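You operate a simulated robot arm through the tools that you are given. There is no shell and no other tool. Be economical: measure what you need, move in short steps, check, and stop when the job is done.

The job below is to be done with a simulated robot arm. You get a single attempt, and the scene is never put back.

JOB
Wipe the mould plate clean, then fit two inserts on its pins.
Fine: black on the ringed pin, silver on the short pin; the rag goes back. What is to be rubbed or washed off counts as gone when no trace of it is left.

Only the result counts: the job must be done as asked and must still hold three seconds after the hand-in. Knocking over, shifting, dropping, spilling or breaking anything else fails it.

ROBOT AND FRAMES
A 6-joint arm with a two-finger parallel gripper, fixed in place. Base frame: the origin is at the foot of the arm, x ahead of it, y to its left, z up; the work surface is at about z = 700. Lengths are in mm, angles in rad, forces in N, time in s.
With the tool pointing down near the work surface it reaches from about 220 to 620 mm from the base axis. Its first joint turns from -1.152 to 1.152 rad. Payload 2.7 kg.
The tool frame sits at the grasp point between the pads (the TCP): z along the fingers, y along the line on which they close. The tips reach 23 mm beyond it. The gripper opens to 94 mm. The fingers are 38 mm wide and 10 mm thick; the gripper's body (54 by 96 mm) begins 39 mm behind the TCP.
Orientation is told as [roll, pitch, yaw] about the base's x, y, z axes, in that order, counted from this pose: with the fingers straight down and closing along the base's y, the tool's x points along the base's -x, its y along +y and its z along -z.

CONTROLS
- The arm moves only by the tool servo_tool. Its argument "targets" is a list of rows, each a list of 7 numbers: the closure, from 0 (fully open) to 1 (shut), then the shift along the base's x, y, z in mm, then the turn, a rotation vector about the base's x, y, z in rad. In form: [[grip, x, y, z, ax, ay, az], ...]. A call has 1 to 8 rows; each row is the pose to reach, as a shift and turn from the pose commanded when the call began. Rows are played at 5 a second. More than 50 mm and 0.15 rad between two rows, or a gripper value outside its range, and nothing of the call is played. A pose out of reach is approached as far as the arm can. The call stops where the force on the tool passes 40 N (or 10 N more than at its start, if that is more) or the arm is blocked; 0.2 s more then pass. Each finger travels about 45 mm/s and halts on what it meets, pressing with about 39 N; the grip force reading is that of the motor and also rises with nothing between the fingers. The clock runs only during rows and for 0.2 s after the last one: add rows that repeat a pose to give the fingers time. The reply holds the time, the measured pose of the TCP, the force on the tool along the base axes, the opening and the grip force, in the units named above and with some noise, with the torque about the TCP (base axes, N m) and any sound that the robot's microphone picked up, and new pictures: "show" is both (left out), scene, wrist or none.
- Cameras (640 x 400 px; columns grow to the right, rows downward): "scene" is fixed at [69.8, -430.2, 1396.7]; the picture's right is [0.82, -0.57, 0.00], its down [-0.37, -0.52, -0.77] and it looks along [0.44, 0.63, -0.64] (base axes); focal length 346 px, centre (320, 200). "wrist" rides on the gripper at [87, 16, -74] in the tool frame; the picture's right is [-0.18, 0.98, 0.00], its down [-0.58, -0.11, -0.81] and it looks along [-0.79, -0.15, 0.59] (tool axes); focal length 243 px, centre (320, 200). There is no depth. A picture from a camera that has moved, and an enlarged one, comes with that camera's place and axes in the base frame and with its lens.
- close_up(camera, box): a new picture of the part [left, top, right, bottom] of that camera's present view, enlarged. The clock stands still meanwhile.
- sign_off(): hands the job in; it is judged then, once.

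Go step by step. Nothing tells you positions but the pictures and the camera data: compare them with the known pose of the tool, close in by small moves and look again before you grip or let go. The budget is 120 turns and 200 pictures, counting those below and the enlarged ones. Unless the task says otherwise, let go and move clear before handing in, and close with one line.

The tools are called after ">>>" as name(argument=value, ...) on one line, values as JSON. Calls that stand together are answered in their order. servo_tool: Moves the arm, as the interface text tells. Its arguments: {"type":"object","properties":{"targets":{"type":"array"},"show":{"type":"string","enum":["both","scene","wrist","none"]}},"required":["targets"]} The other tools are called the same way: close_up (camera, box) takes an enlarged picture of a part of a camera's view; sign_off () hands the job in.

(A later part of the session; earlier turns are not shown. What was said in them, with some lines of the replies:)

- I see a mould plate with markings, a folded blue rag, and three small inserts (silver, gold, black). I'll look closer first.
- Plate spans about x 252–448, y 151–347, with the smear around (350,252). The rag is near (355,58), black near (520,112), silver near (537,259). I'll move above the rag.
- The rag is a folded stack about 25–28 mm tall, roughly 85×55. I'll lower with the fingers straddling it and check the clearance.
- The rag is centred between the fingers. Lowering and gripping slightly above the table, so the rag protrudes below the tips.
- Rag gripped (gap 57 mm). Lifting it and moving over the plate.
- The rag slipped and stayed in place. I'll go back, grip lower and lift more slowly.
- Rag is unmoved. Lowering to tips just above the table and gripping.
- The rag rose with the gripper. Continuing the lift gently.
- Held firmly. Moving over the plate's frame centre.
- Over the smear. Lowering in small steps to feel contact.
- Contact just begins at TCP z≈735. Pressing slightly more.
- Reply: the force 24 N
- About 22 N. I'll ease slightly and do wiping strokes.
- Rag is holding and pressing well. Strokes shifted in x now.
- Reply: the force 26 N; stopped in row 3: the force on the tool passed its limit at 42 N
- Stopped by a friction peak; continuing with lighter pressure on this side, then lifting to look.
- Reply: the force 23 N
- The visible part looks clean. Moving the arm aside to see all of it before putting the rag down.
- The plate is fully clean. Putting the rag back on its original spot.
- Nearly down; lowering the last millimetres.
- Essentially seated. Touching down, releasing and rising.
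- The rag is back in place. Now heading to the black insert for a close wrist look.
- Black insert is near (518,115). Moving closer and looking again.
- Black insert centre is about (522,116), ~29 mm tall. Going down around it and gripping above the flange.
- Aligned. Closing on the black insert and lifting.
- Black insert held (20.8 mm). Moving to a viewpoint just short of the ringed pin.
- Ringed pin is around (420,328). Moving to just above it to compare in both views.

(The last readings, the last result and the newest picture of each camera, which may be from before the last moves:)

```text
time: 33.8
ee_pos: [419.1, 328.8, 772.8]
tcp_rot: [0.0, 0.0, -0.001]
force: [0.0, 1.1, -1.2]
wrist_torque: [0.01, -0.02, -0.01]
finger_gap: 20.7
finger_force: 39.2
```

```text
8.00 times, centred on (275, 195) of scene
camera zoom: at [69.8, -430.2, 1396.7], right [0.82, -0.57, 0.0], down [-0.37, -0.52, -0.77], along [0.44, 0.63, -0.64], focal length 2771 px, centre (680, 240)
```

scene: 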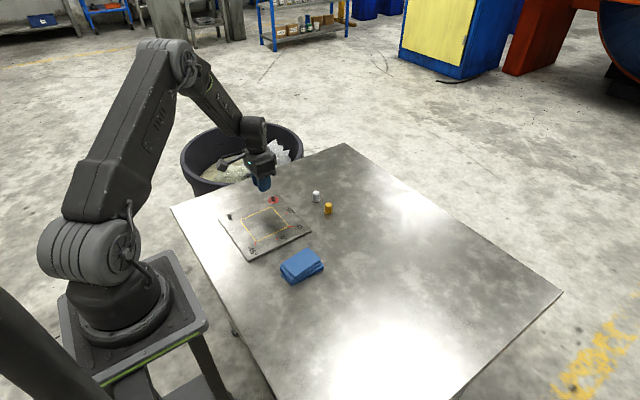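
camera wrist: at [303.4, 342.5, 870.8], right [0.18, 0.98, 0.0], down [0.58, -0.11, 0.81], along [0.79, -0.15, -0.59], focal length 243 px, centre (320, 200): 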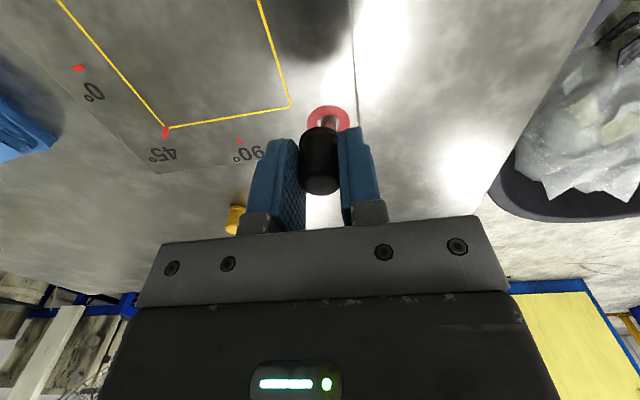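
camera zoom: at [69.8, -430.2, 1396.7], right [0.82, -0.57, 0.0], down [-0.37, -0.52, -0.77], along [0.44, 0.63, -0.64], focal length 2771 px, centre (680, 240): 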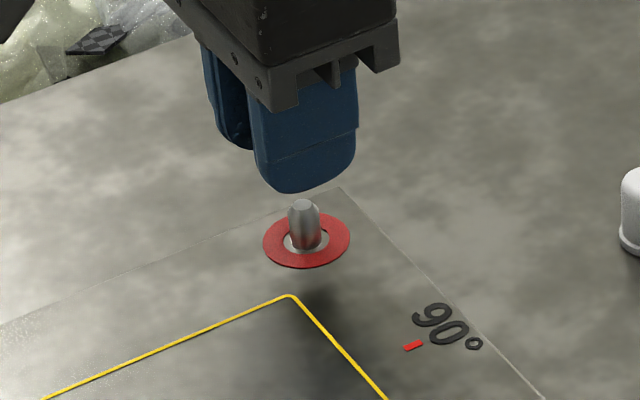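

Laterally aligned; pin centre is estimated ~0.7 mm further in x. Correcting and lowering carefully toward the pin.

>>> servo_tool(targets=[[1, 0.7, 0, -4, 0, 0, 0], [1, 0.7, 0, -8, 0, 0, 0], [1, 0.7, 0, -10, 0, 0, 0], [1, 0.7, 0, -12, 0, 0, 0]], show="none")

>>> close_up(camera="wrist", box=[250, 60, 410, 200])

>>> close_up(camera="scene", box=[245, 170, 305, 220])

```text
time: 34.8
ee_pos: [419.3, 328.0, 760.0]
tcp_rot: [0.001, -0.001, 0.0]
force: [1.0, 0.3, -0.1]
wrist_torque: [0.02, 0.01, 0.01]
finger_gap: 20.6
finger_force: 39.0
```

```text
2.86 times, centred on (330, 130) of wrist
camera zoom: at [332.2, 344.8, 834.4], right [0.18, 0.98, 0.0], down [0.58, -0.11, 0.81], along [0.79, -0.15, -0.59], focal length 693 px, centre (291, 400)
```

zoom: 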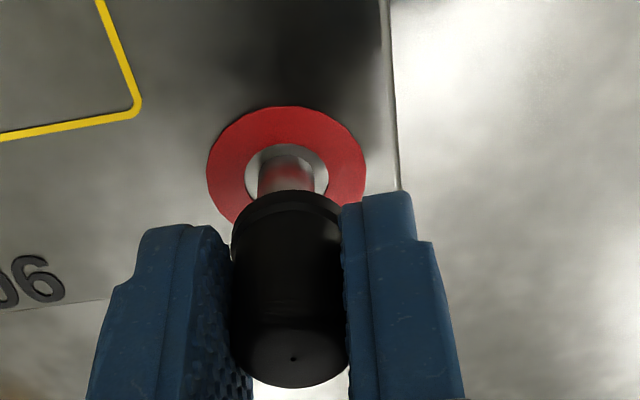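

```text
8.00 times, centred on (275, 195) of scene
camera zoom: at [69.8, -430.2, 1396.7], right [0.82, -0.57, 0.0], down [-0.37, -0.52, -0.77], along [0.44, 0.63, -0.64], focal length 2771 px, centre (680, 240)
```

zoom: 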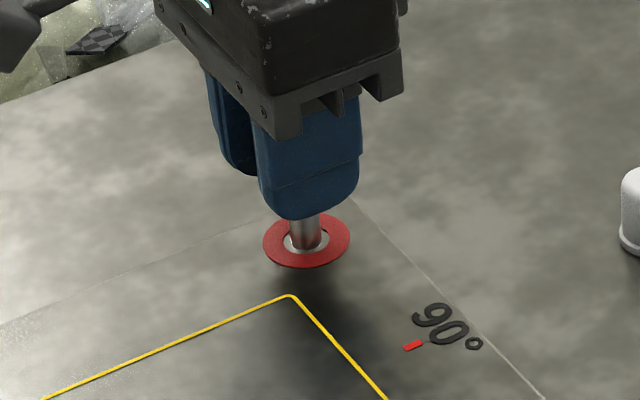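

Alignment still good. Continuing down in small steps.

>>> servo_tool(targets=[[1, 0.3, 0, -1.5, 0, 0, 0], [1, 0.3, 0, -3, 0, 0, 0], [1, 0.3, 0, -4.5, 0, 0, 0]], show="none")

```text
time: 35.6
ee_pos: [419.9, 327.5, 754.1]
tcp_rot: [-0.002, -0.001, 0.0]
force: [-0.7, 0.0, -0.1]
wrist_torque: [0.01, 0.0, -0.02]
finger_gap: 20.8
finger_force: 38.6
```

>>> servo_tool(targets=[[1, 0, 0, -1.5, 0, 0, 0], [1, 0, 0, -3, 0, 0, 0], [1, 0, 0, -4.5, 0, 0, 0]], show="none")

>>> close_up(camera="scene", box=[245, 170, 305, 220])

>>> close_up(camera="wrist", box=[250, 60, 410, 200])

```text
time: 36.4
ee_pos: [419.6, 327.2, 750.2]
tcp_rot: [0.0, 0.002, 0.001]
force: [-0.9, 0.2, -0.1]
wrist_torque: [-0.01, 0.02, -0.04]
finger_gap: 20.8
finger_force: 39.0
```

```text
8.00 times, centred on (275, 195) of scene
camera zoom: at [69.8, -430.2, 1396.7], right [0.82, -0.57, 0.0], down [-0.37, -0.52, -0.77], along [0.44, 0.63, -0.64], focal length 2771 px, centre (680, 240)
```

zoom: 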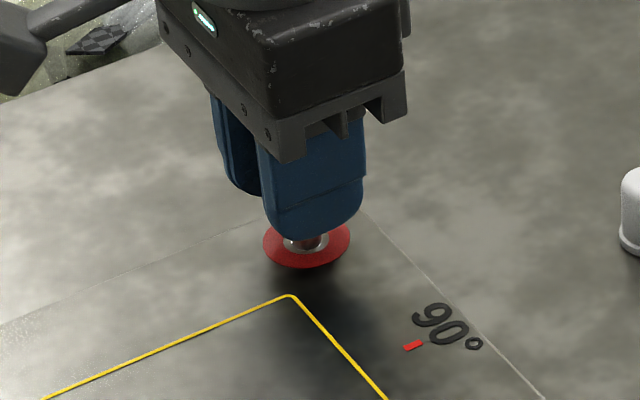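

```text
2.86 times, centred on (330, 130) of wrist
camera zoom: at [332.5, 343.9, 824.8], right [0.18, 0.98, 0.0], down [0.58, -0.11, 0.81], along [0.79, -0.15, -0.59], focal length 693 px, centre (291, 400)
```

zoom: 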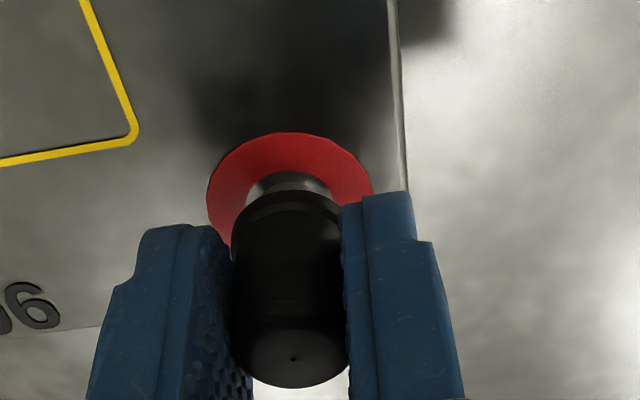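

No resistance; the pin appears to be entering the bore. Continuing to the seat.

>>> servo_tool(targets=[[1, 0, 0, -2, 0, 0, 0], [1, 0, 0, -4, 0, 0, 0], [1, 0, 0, -6, 0, 0, 0], [1, 0, 0, -8, 0, 0, 0], [1, 0, 0, -9, 0, 0, 0]], show="none")

>>> close_up(camera="scene", box=[245, 170, 305, 220])

```text
time: 37.6
ee_pos: [419.9, 326.8, 741.6]
tcp_rot: [0.0, 0.001, 0.0]
force: [-0.3, -0.2, 1.8]
wrist_torque: [0.01, 0.0, 0.04]
finger_gap: 20.9
finger_force: 39.1
```

```text
8.00 times, centred on (275, 195) of scene
camera zoom: at [69.8, -430.2, 1396.7], right [0.82, -0.57, 0.0], down [-0.37, -0.52, -0.77], along [0.44, 0.63, -0.64], focal length 2771 px, centre (680, 240)
```

zoom: 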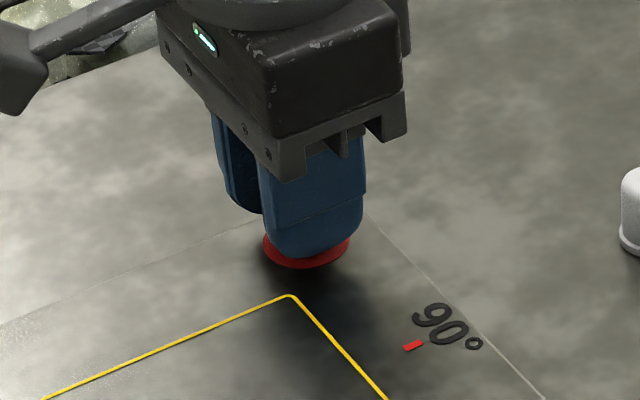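

Almost seated; pressing gently to confirm.

>>> servo_tool(targets=[[1, 0, 0, -0.7, 0, 0, 0], [1, 0, 0, -1.4, 0, 0, 0]], show="none")

```text
time: 38.2
ee_pos: [419.9, 326.7, 740.7]
tcp_rot: [0.0, 0.0, 0.001]
force: [2.0, -9.7, 8.5]
wrist_torque: [-0.19, -0.66, 0.05]
finger_gap: 20.8
finger_force: 39.2
```

Contact felt, consistent with seating. Releasing and rising to check.

>>> servo_tool(targets=[[0.5, 0, 0, -1, 0, 0, 0], [0.5, 0, 0, -1, 0, 0, 0], [0.5, 0, 0, -1, 0, 0, 0], [0.5, 0, 0, 15, 0, 0, 0], [0.5, 0, 0, 40, 0, 0, 0], [0.5, 20, -40, 50, 0, 0, 0], [0.5, 40, -80, 60, 0, 0, 0]])

>>> close_up(camera="scene", box=[215, 165, 315, 240])

```text
time: 39.8
ee_pos: [461.6, 249.9, 800.3]
tcp_rot: [0.001, 0.0, 0.003]
force: [-0.3, -0.2, -0.7]
wrist_torque: [-0.02, -0.03, 0.01]
finger_gap: 46.7
finger_force: 0.0
camera wrist: at [373.1, 266.3, 874.9], right [0.18, 0.98, 0.0], down [0.58, -0.11, 0.81], along [0.79, -0.15, -0.59], focal length 243 px, centre (320, 200)
```

scene: 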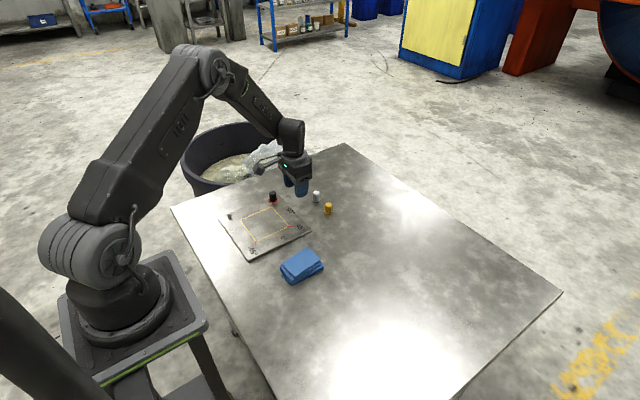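
wrist: 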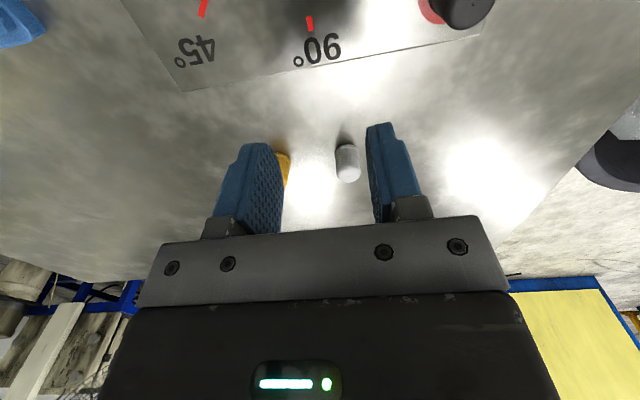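

```text
5.33 times, centred on (265, 202) of scene
camera zoom: at [69.8, -430.1, 1396.7], right [0.82, -0.57, 0.0], down [-0.37, -0.53, -0.77], along [0.44, 0.63, -0.64], focal length 1847 px, centre (613, 187)
```

zoom: 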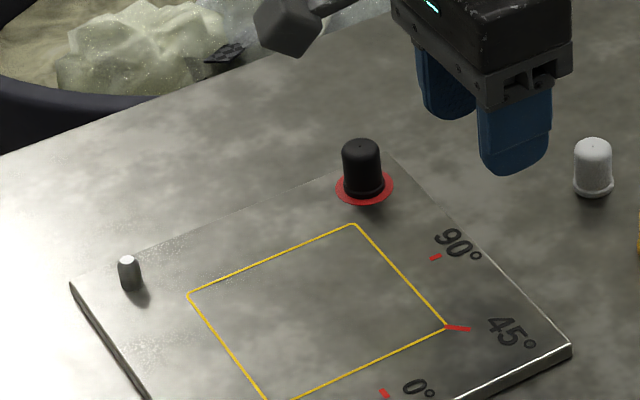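

Black is seated upright on the ringed pin. Next, closing in on the silver insert near (535,260).

>>> servo_tool(targets=[[0.5, 30, 6, 0, 0, 0, 0], [0.5, 60, 12, -10, 0, 0, 0], [0.5, 65, 12, -35, 0, 0, 0], [0.5, 65, 12, -35, 0, 0, 0]], show="none")

>>> close_up(camera="wrist", box=[240, 60, 420, 240])

```text
time: 40.8
ee_pos: [525.4, 261.4, 764.7]
tcp_rot: [0.0, -0.001, 0.001]
force: [-0.1, -0.3, 0.5]
wrist_torque: [0.04, 0.01, 0.01]
finger_gap: 47.1
finger_force: 0.1
```

```text
2.22 times, centred on (330, 150) of wrist
camera zoom: at [437.8, 277.7, 838.4], right [0.18, 0.98, 0.0], down [0.58, -0.11, 0.81], along [0.79, -0.15, -0.59], focal length 539 px, centre (298, 311)
```

zoom: 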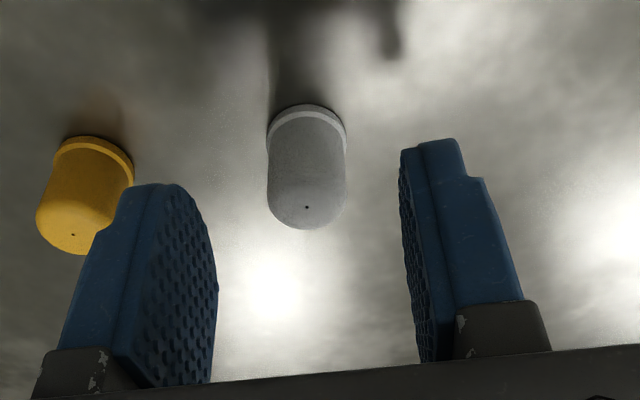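

Silver centre ≈ (538.5,259). Descending around it.

>>> servo_tool(targets=[[0.5, 14, -0.5, 0, 0, 0, 0], [0.5, 14, -0.5, -18, 0, 0, 0], [0.5, 14, -0.5, -34.6, 0, 0, 0], [0.5, 14, -0.5, -34.6, 0, 0, 0]], show="none")

>>> close_up(camera="wrist", box=[220, 60, 420, 240])

```text
time: 41.8
ee_pos: [537.3, 259.0, 731.5]
tcp_rot: [0.001, -0.001, -0.001]
force: [-0.6, 0.5, 0.0]
wrist_torque: [-0.02, -0.01, -0.02]
finger_gap: 47.1
finger_force: 0.1
```

```text
2.22 times, centred on (320, 150) of wrist
camera zoom: at [450.4, 276.8, 805.1], right [0.18, 0.98, 0.0], down [0.58, -0.11, 0.81], along [0.79, -0.15, -0.59], focal length 539 px, centre (320, 311)
```

zoom: 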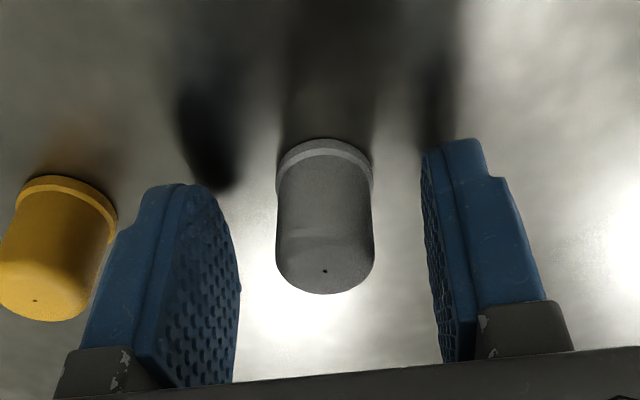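

Nudging 1.5 mm in y to centre it, then gripping and lifting.

>>> servo_tool(targets=[[0.5, -0.5, 1.5, 0, 0, 0, 0], [1, -0.5, 1.5, 0, 0, 0, 0], [1, -0.5, 1.5, 0, 0, 0, 0], [1, -0.5, 1.5, 0, 0, 0, 0], [1, -0.5, 1.5, 0, 0, 0, 0], [1, -0.5, 1.5, 8, 0, 0, 0], [1, -0.5, 1.5, 30, 0, 0, 0], [1, -0.5, 1.5, 65, 0, 0, 0]])

>>> close_up(camera="wrist", box=[220, 60, 420, 240])

```text
time: 43.6
ee_pos: [537.5, 259.4, 794.5]
tcp_rot: [-0.001, 0.003, -0.001]
force: [0.5, 0.6, -0.4]
wrist_torque: [-0.01, -0.01, -0.01]
finger_gap: 20.5
finger_force: 39.2
camera wrist: at [450.7, 276.8, 869.1], right [0.18, 0.98, 0.0], down [0.58, -0.11, 0.81], along [0.79, -0.15, -0.59], focal length 243 px, centre (320, 200)
```

scene: 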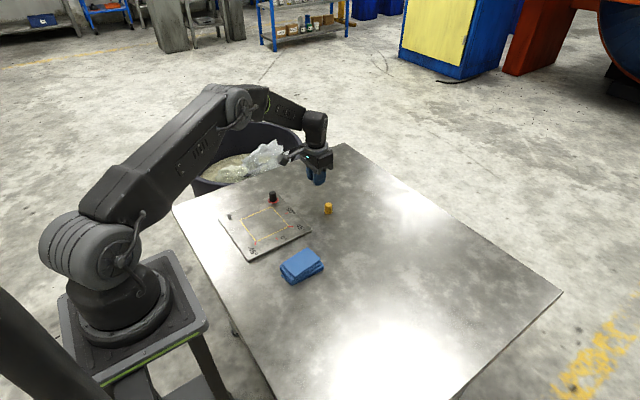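
wrist: 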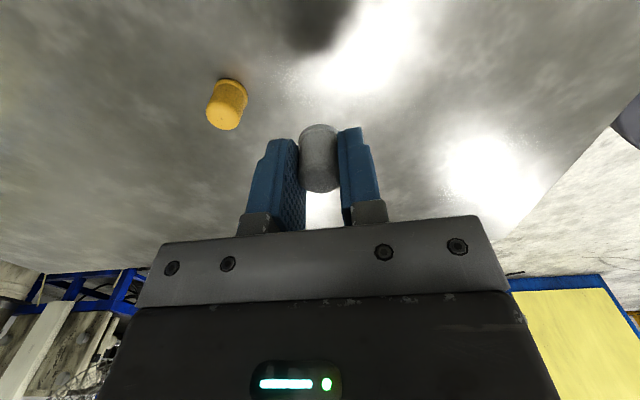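

```text
2.22 times, centred on (320, 150) of wrist
camera zoom: at [450.7, 276.8, 869.1], right [0.18, 0.98, 0.0], down [0.58, -0.11, 0.81], along [0.79, -0.15, -0.59], focal length 539 px, centre (320, 311)
```

zoom: 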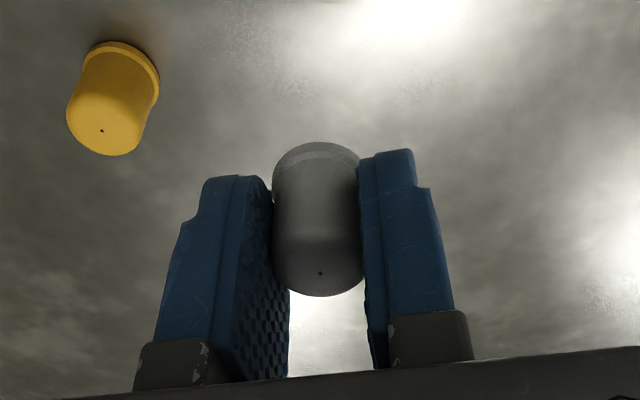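

Silver held. Moving to a viewpoint just short of the other pin (≈275,325).

>>> servo_tool(targets=[[1, -40, 2, 10, 0, 0, 0], [1, -80, 4, 10, 0, 0, 0], [1, -122, 6, 10, 0, 0, 0], [1, -164, 12, 10, 0, 0, 0], [1, -206, 26, 10, 0, 0, 0], [1, -246, 42, 8, 0, 0, 0], [1, -284, 62, 5, 0, 0, 0], [1, -293, 64, 5, 0, 0, 0]], show="wrist")

>>> close_up(camera="wrist", box=[240, 0, 440, 200])

>>> close_up(camera="scene", box=[210, 170, 310, 240])

```text
time: 45.4
ee_pos: [244.3, 323.1, 801.8]
tcp_rot: [0.001, 0.002, 0.0]
force: [0.5, -0.2, 0.1]
wrist_torque: [0.0, 0.02, 0.01]
finger_gap: 20.5
finger_force: 39.2
camera wrist: at [156.8, 340.2, 875.6], right [0.18, 0.98, 0.0], down [0.58, -0.11, 0.81], along [0.79, -0.15, -0.59], focal length 243 px, centre (320, 200)
```

wrist: 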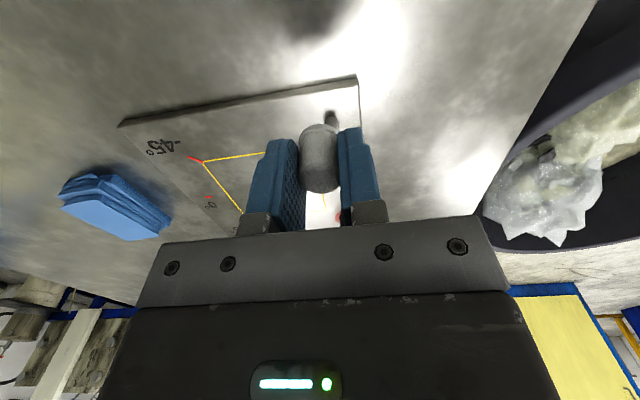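

```text
2.00 times, centred on (340, 100) of wrist
camera zoom: at [156.8, 340.2, 875.6], right [0.18, 0.98, 0.0], down [0.58, -0.11, 0.81], along [0.79, -0.15, -0.59], focal length 485 px, centre (280, 400)
```

zoom: 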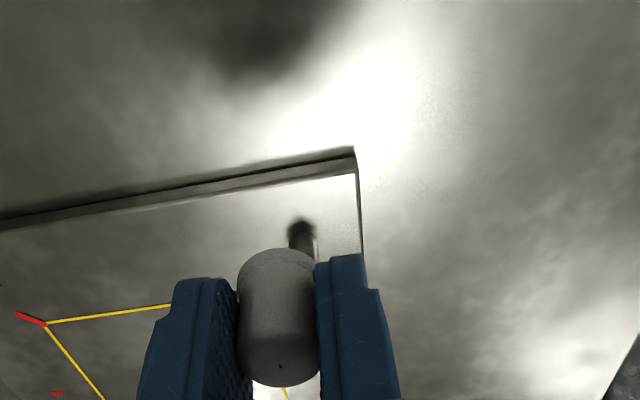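

```text
5.71 times, centred on (260, 205) of scene
camera zoom: at [69.8, -430.2, 1396.7], right [0.82, -0.57, 0.0], down [-0.37, -0.53, -0.77], along [0.44, 0.63, -0.64], focal length 1979 px, centre (663, 171)
```

zoom: 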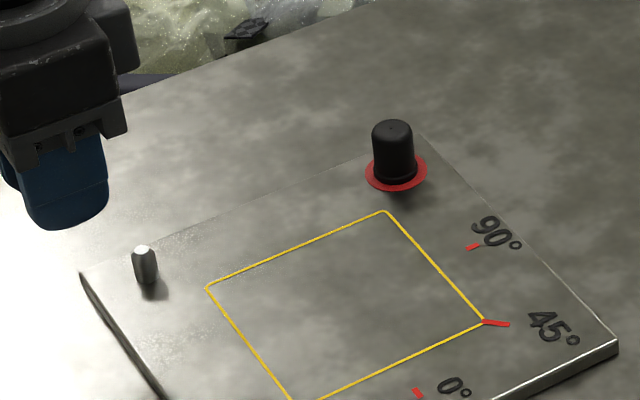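

Pin is about (274.5,327.5). Moving above it and comparing closely.

>>> servo_tool(targets=[[1, 15, 3, 0, 0, 0, 0], [1, 28, 3, 0, 0, 0, 0], [1, 28, 3, -28, 0, 0, 0], [1, 28, 3, -28, 0, 0, 0]], show="none")

>>> close_up(camera="wrist", box=[250, 60, 410, 200])

>>> close_up(camera="scene", box=[205, 180, 265, 230])

```text
time: 46.4
ee_pos: [272.7, 327.4, 771.7]
tcp_rot: [0.0, 0.0, 0.001]
force: [0.2, -0.5, -0.2]
wrist_torque: [-0.03, 0.0, 0.04]
finger_gap: 20.7
finger_force: 38.4
```

```text
2.86 times, centred on (330, 130) of wrist
camera zoom: at [185.8, 344.8, 846.0], right [0.18, 0.98, 0.0], down [0.58, -0.11, 0.81], along [0.79, -0.15, -0.59], focal length 693 px, centre (291, 400)
```

zoom: 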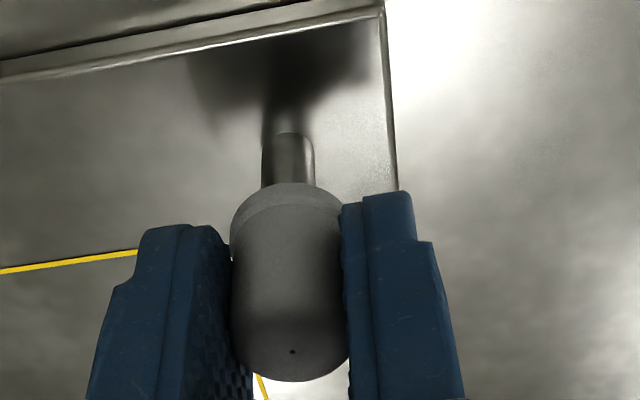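

```text
8.00 times, centred on (235, 205) of scene
camera zoom: at [69.8, -430.2, 1396.7], right [0.82, -0.57, 0.0], down [-0.37, -0.52, -0.77], along [0.44, 0.63, -0.64], focal length 2771 px, centre (1000, 160)
```

zoom: 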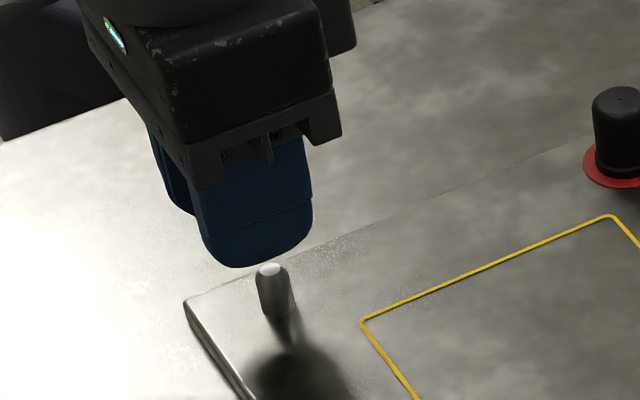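

Need a finer look at the pin base to fix the x offset.

>>> close_up(camera="wrist", box=[295, 80, 355, 140])

>>> close_up(camera="scene", box=[220, 195, 260, 225])

```text
6.67 times, centred on (325, 110) of wrist
camera zoom: at [185.8, 344.8, 846.0], right [0.18, 0.98, 0.0], down [0.58, -0.11, 0.81], along [0.79, -0.15, -0.59], focal length 1618 px, centre (287, 800)
```

zoom: 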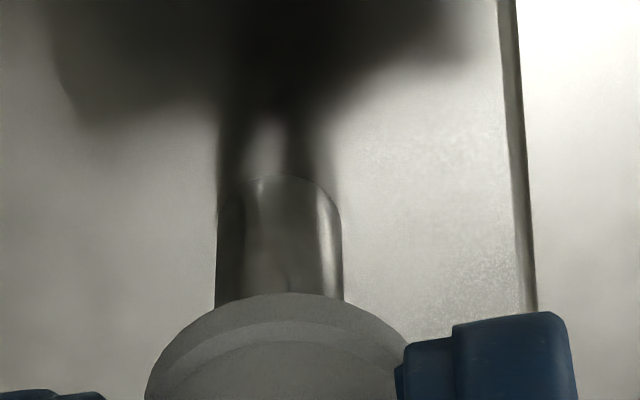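

```text
13.33 times, centred on (240, 210) of scene
camera zoom: at [69.8, -430.2, 1396.7], right [0.82, -0.57, 0.0], down [-0.37, -0.52, -0.77], along [0.44, 0.63, -0.64], focal length 4618 px, centre (1387, 67)
```

zoom: 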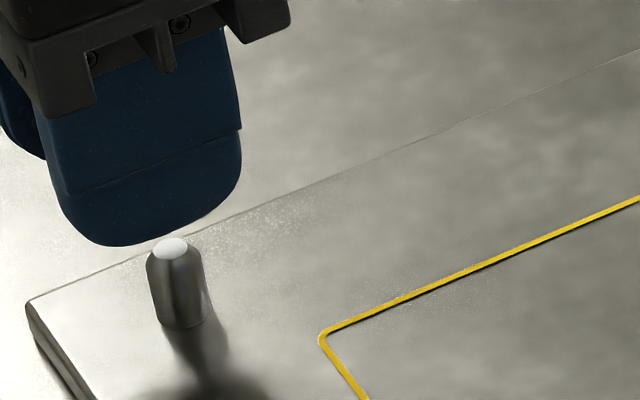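

Pin axis is ~4.4 mm further in x and ~0.8 mm less in y than the held insert. Correcting and lowering.

>>> servo_tool(targets=[[1, 4.4, -0.8, 0, 0, 0, 0], [1, 4.4, -0.8, -5, 0, 0, 0], [1, 4.4, -0.8, -10, 0, 0, 0], [1, 4.4, -0.8, -12, 0, 0, 0]], show="none")

>>> close_up(camera="wrist", box=[275, 70, 375, 150])

>>> close_up(camera="scene", box=[220, 195, 260, 225])

```text
time: 47.4
ee_pos: [277.1, 327.0, 759.5]
tcp_rot: [0.001, -0.001, 0.0]
force: [-0.5, -0.3, 0.5]
wrist_torque: [-0.01, 0.0, -0.04]
finger_gap: 20.6
finger_force: 39.3
```

```text
5.00 times, centred on (325, 110) of wrist
camera zoom: at [189.9, 344.1, 834.5], right [0.18, 0.98, 0.0], down [0.58, -0.11, 0.81], along [0.79, -0.15, -0.59], focal length 1213 px, centre (295, 650)
```

zoom: 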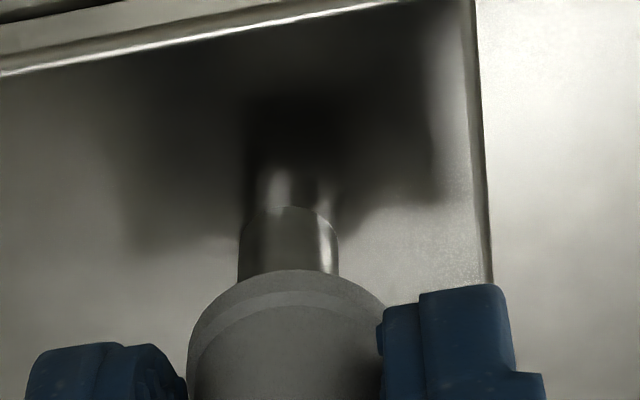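

```text
13.33 times, centred on (240, 210) of scene
camera zoom: at [69.8, -430.2, 1396.7], right [0.82, -0.57, 0.0], down [-0.37, -0.52, -0.77], along [0.44, 0.63, -0.64], focal length 4618 px, centre (1387, 67)
```

zoom: 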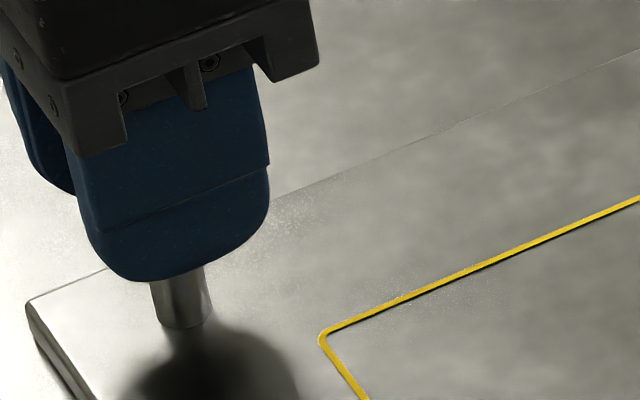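

Aligned within a fraction of a mm. Lowering onto the pin.

>>> servo_tool(targets=[[1, 0.1, 0, -1.5, 0, 0, 0], [1, 0.1, 0, -3, 0, 0, 0], [1, 0.1, 0, -4.5, 0, 0, 0], [1, 0.1, 0, -6, 0, 0, 0], [1, 0.1, 0, -7.5, 0, 0, 0]], show="none")

```text
time: 48.6
ee_pos: [279.2, 327.6, 752.7]
tcp_rot: [0.0, 0.0, 0.002]
force: [0.1, -0.1, -1.3]
wrist_torque: [0.01, 0.0, -0.03]
finger_gap: 20.6
finger_force: 38.4
```

>>> servo_tool(targets=[[1, 0, 0, -2, 0, 0, 0], [1, 0, 0, -4, 0, 0, 0], [1, 0, 0, -6, 0, 0, 0], [1, 0, 0, -8, 0, 0, 0], [1, 0, 0, -10, 0, 0, 0]], show="none")

>>> close_up(camera="scene", box=[205, 180, 265, 230])

```text
time: 49.8
ee_pos: [278.4, 325.4, 744.0]
tcp_rot: [-0.001, 0.0, 0.0]
force: [-0.5, -0.6, 1.6]
wrist_torque: [-0.01, 0.01, 0.02]
finger_gap: 20.7
finger_force: 39.1
```

```text
8.00 times, centred on (235, 205) of scene
camera zoom: at [69.8, -430.2, 1396.7], right [0.82, -0.57, 0.0], down [-0.37, -0.52, -0.77], along [0.44, 0.63, -0.64], focal length 2771 px, centre (1000, 160)
```

zoom: 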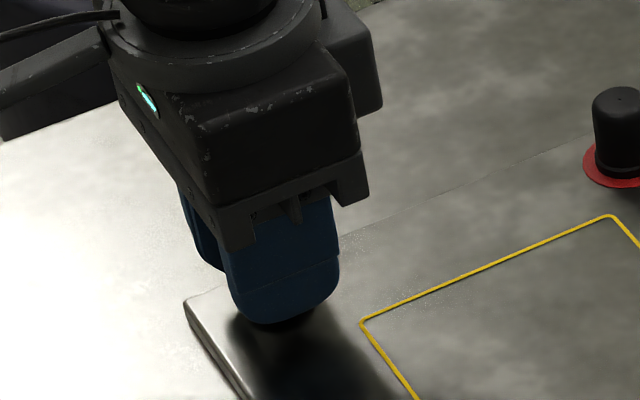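

Pin is inside the bore, ~3 mm to go. Pressing to the seat.

>>> servo_tool(targets=[[1, 0, 0, -1, 0, 0, 0], [1, 0, 0, -2, 0, 0, 0], [1, 0, 0, -2.7, 0, 0, 0], [1, 0, 0, -3.1, 0, 0, 0]], show="none")

```text
time: 50.8
ee_pos: [277.9, 326.2, 741.6]
tcp_rot: [-0.001, 0.001, 0.0]
force: [-12.7, -2.6, 27.9]
wrist_torque: [-0.09, 0.37, 0.05]
finger_gap: 20.7
finger_force: 38.8
```

Firm contact at the seat height. Easing, releasing and backing off to check.

>>> servo_tool(targets=[[1, 0, 0, 1, 0, 0, 0], [0.5, 0, 0, 1, 0, 0, 0], [0.5, 0, 0, 1, 0, 0, 0], [0.5, 0, 0, 1, 0, 0, 0], [0.5, 0, 0, 20, 0, 0, 0], [0.5, 0, 0, 55, 0, 0, 0], [0.5, -5, -40, 80, 0, 0, 0], [0.5, -10, -85, 100, 0, 0, 0]])

>>> close_up(camera="scene", box=[210, 170, 310, 250])

```text
time: 52.6
ee_pos: [268.8, 239.8, 840.9]
tcp_rot: [0.0, 0.0, 0.002]
force: [-0.5, 0.0, 0.1]
wrist_torque: [0.02, -0.01, 0.01]
finger_gap: 47.0
finger_force: 0.2
camera wrist: at [180.9, 256.6, 915.8], right [0.18, 0.98, 0.0], down [0.58, -0.11, 0.81], along [0.79, -0.15, -0.59], focal length 243 px, centre (320, 200)
```

scene: 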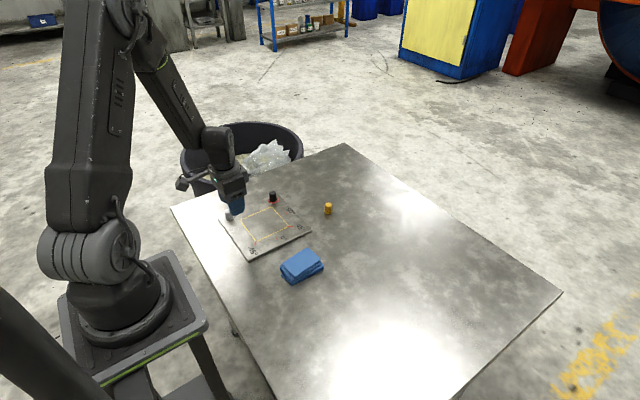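
wrist: 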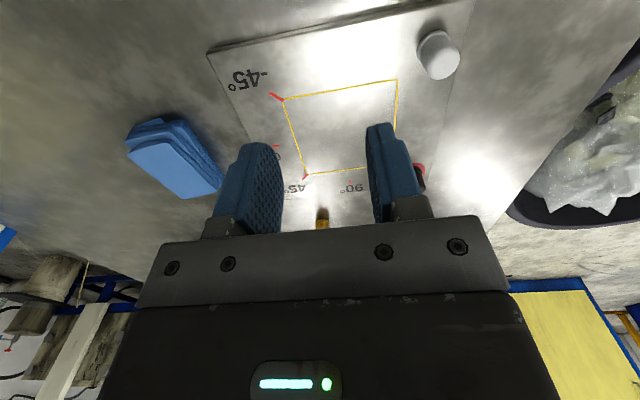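

```text
5.00 times, centred on (260, 210) of scene
camera zoom: at [69.8, -430.1, 1396.7], right [0.82, -0.57, 0.0], down [-0.37, -0.52, -0.77], along [0.44, 0.63, -0.64], focal length 1732 px, centre (620, 150)
```

zoom: 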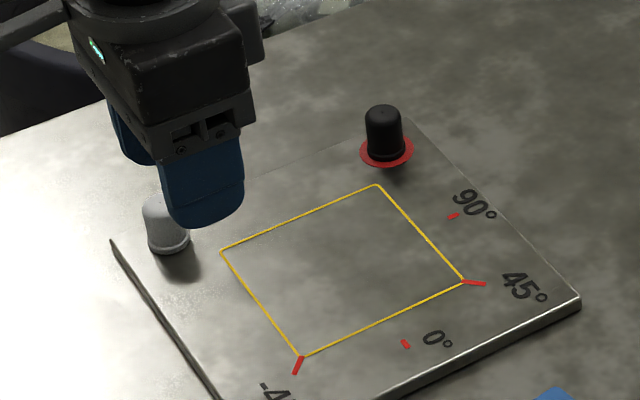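

Silver looks seated. Moving the arm clear for a final check of everything.

>>> servo_tool(targets=[[0.5, 0, 0, 50, 0, 0, 0], [0.5, 20, -45, 90, 0, 0, 0], [0.5, 40, -90, 120, 0, 0, 0], [0.5, 60, -135, 150, 0, 0, 0], [0.5, 70, -160, 150, 0, 0, 0]], show="scene")

>>> close_up(camera="scene", box=[210, 180, 322, 265])

>>> close_up(camera="scene", box=[270, 180, 370, 290])

```text
refused: row 2 steps farther than a row can; nothing moved
```

```text
4.71 times, centred on (266, 222) of scene
camera zoom: at [69.8, -430.1, 1396.7], right [0.82, -0.57, 0.0], down [-0.37, -0.52, -0.77], along [0.44, 0.63, -0.64], focal length 1630 px, centre (574, 94)
```

zoom: 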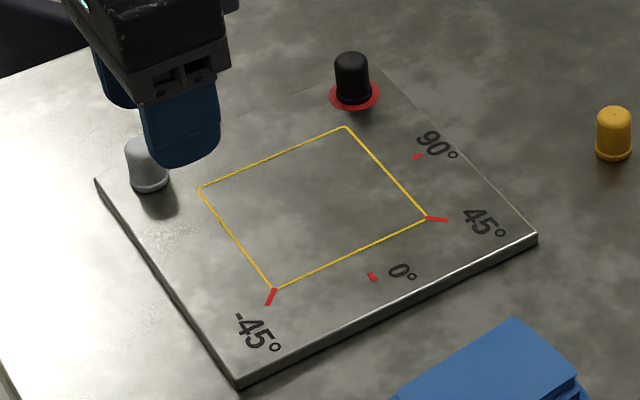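

```text
3.64 times, centred on (320, 235) of scene
camera zoom: at [69.8, -430.1, 1396.7], right [0.82, -0.57, 0.0], down [-0.37, -0.52, -0.77], along [0.44, 0.63, -0.64], focal length 1260 px, centre (320, 73)
```

zoom: 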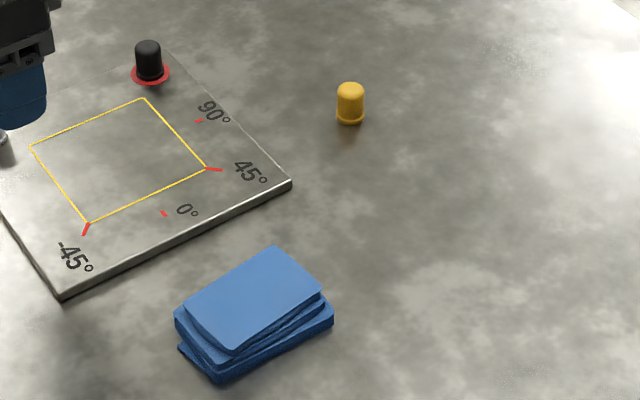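

Plate, gold and rag are where they belong. Clearing the arm with smaller steps to view silver fully.

>>> servo_tool(targets=[[0.5, 0, 0, 45, 0, 0, 0], [0.5, 10, -30, 75, 0, 0, 0], [0.5, 20, -60, 105, 0, 0, 0], [0.5, 30, -95, 125, 0, 0, 0], [0.5, 40, -135, 140, 0, 0, 0], [0.5, 45, -165, 140, 0, 0, 0]], show="none")

>>> close_up(camera="scene", box=[210, 180, 290, 240])

```text
time: 54.0
ee_pos: [313.9, 75.6, 979.3]
tcp_rot: [0.0, 0.0, 0.001]
force: [0.4, -0.7, 0.0]
wrist_torque: [0.01, -0.02, -0.01]
finger_gap: 47.2
finger_force: 0.1
```

```text
6.67 times, centred on (250, 210) of scene
camera zoom: at [69.8, -430.2, 1396.7], right [0.82, -0.57, 0.0], down [-0.37, -0.52, -0.77], along [0.44, 0.63, -0.64], focal length 2309 px, centre (787, 133)
```

zoom: 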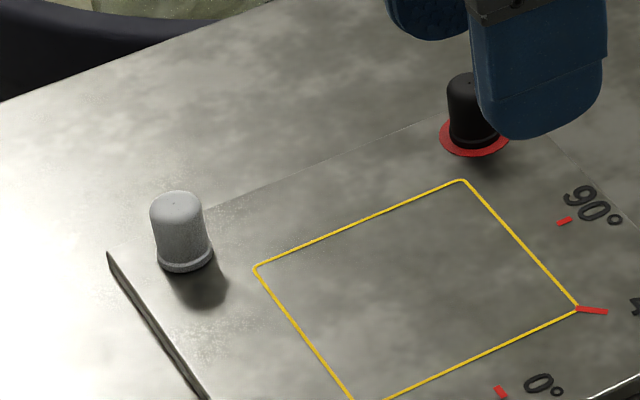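

The plate is clean, both inserts are seated upright on their pins, the rag is back and the gold insert is untouched. Handing in.

>>> sign_off()

```text
The job is handed in.
```

The plate is wiped clean, the black insert is on the ringed pin, the silver is on the other (short) pin, and the rag is back within about 2–3 mm of where it lay.
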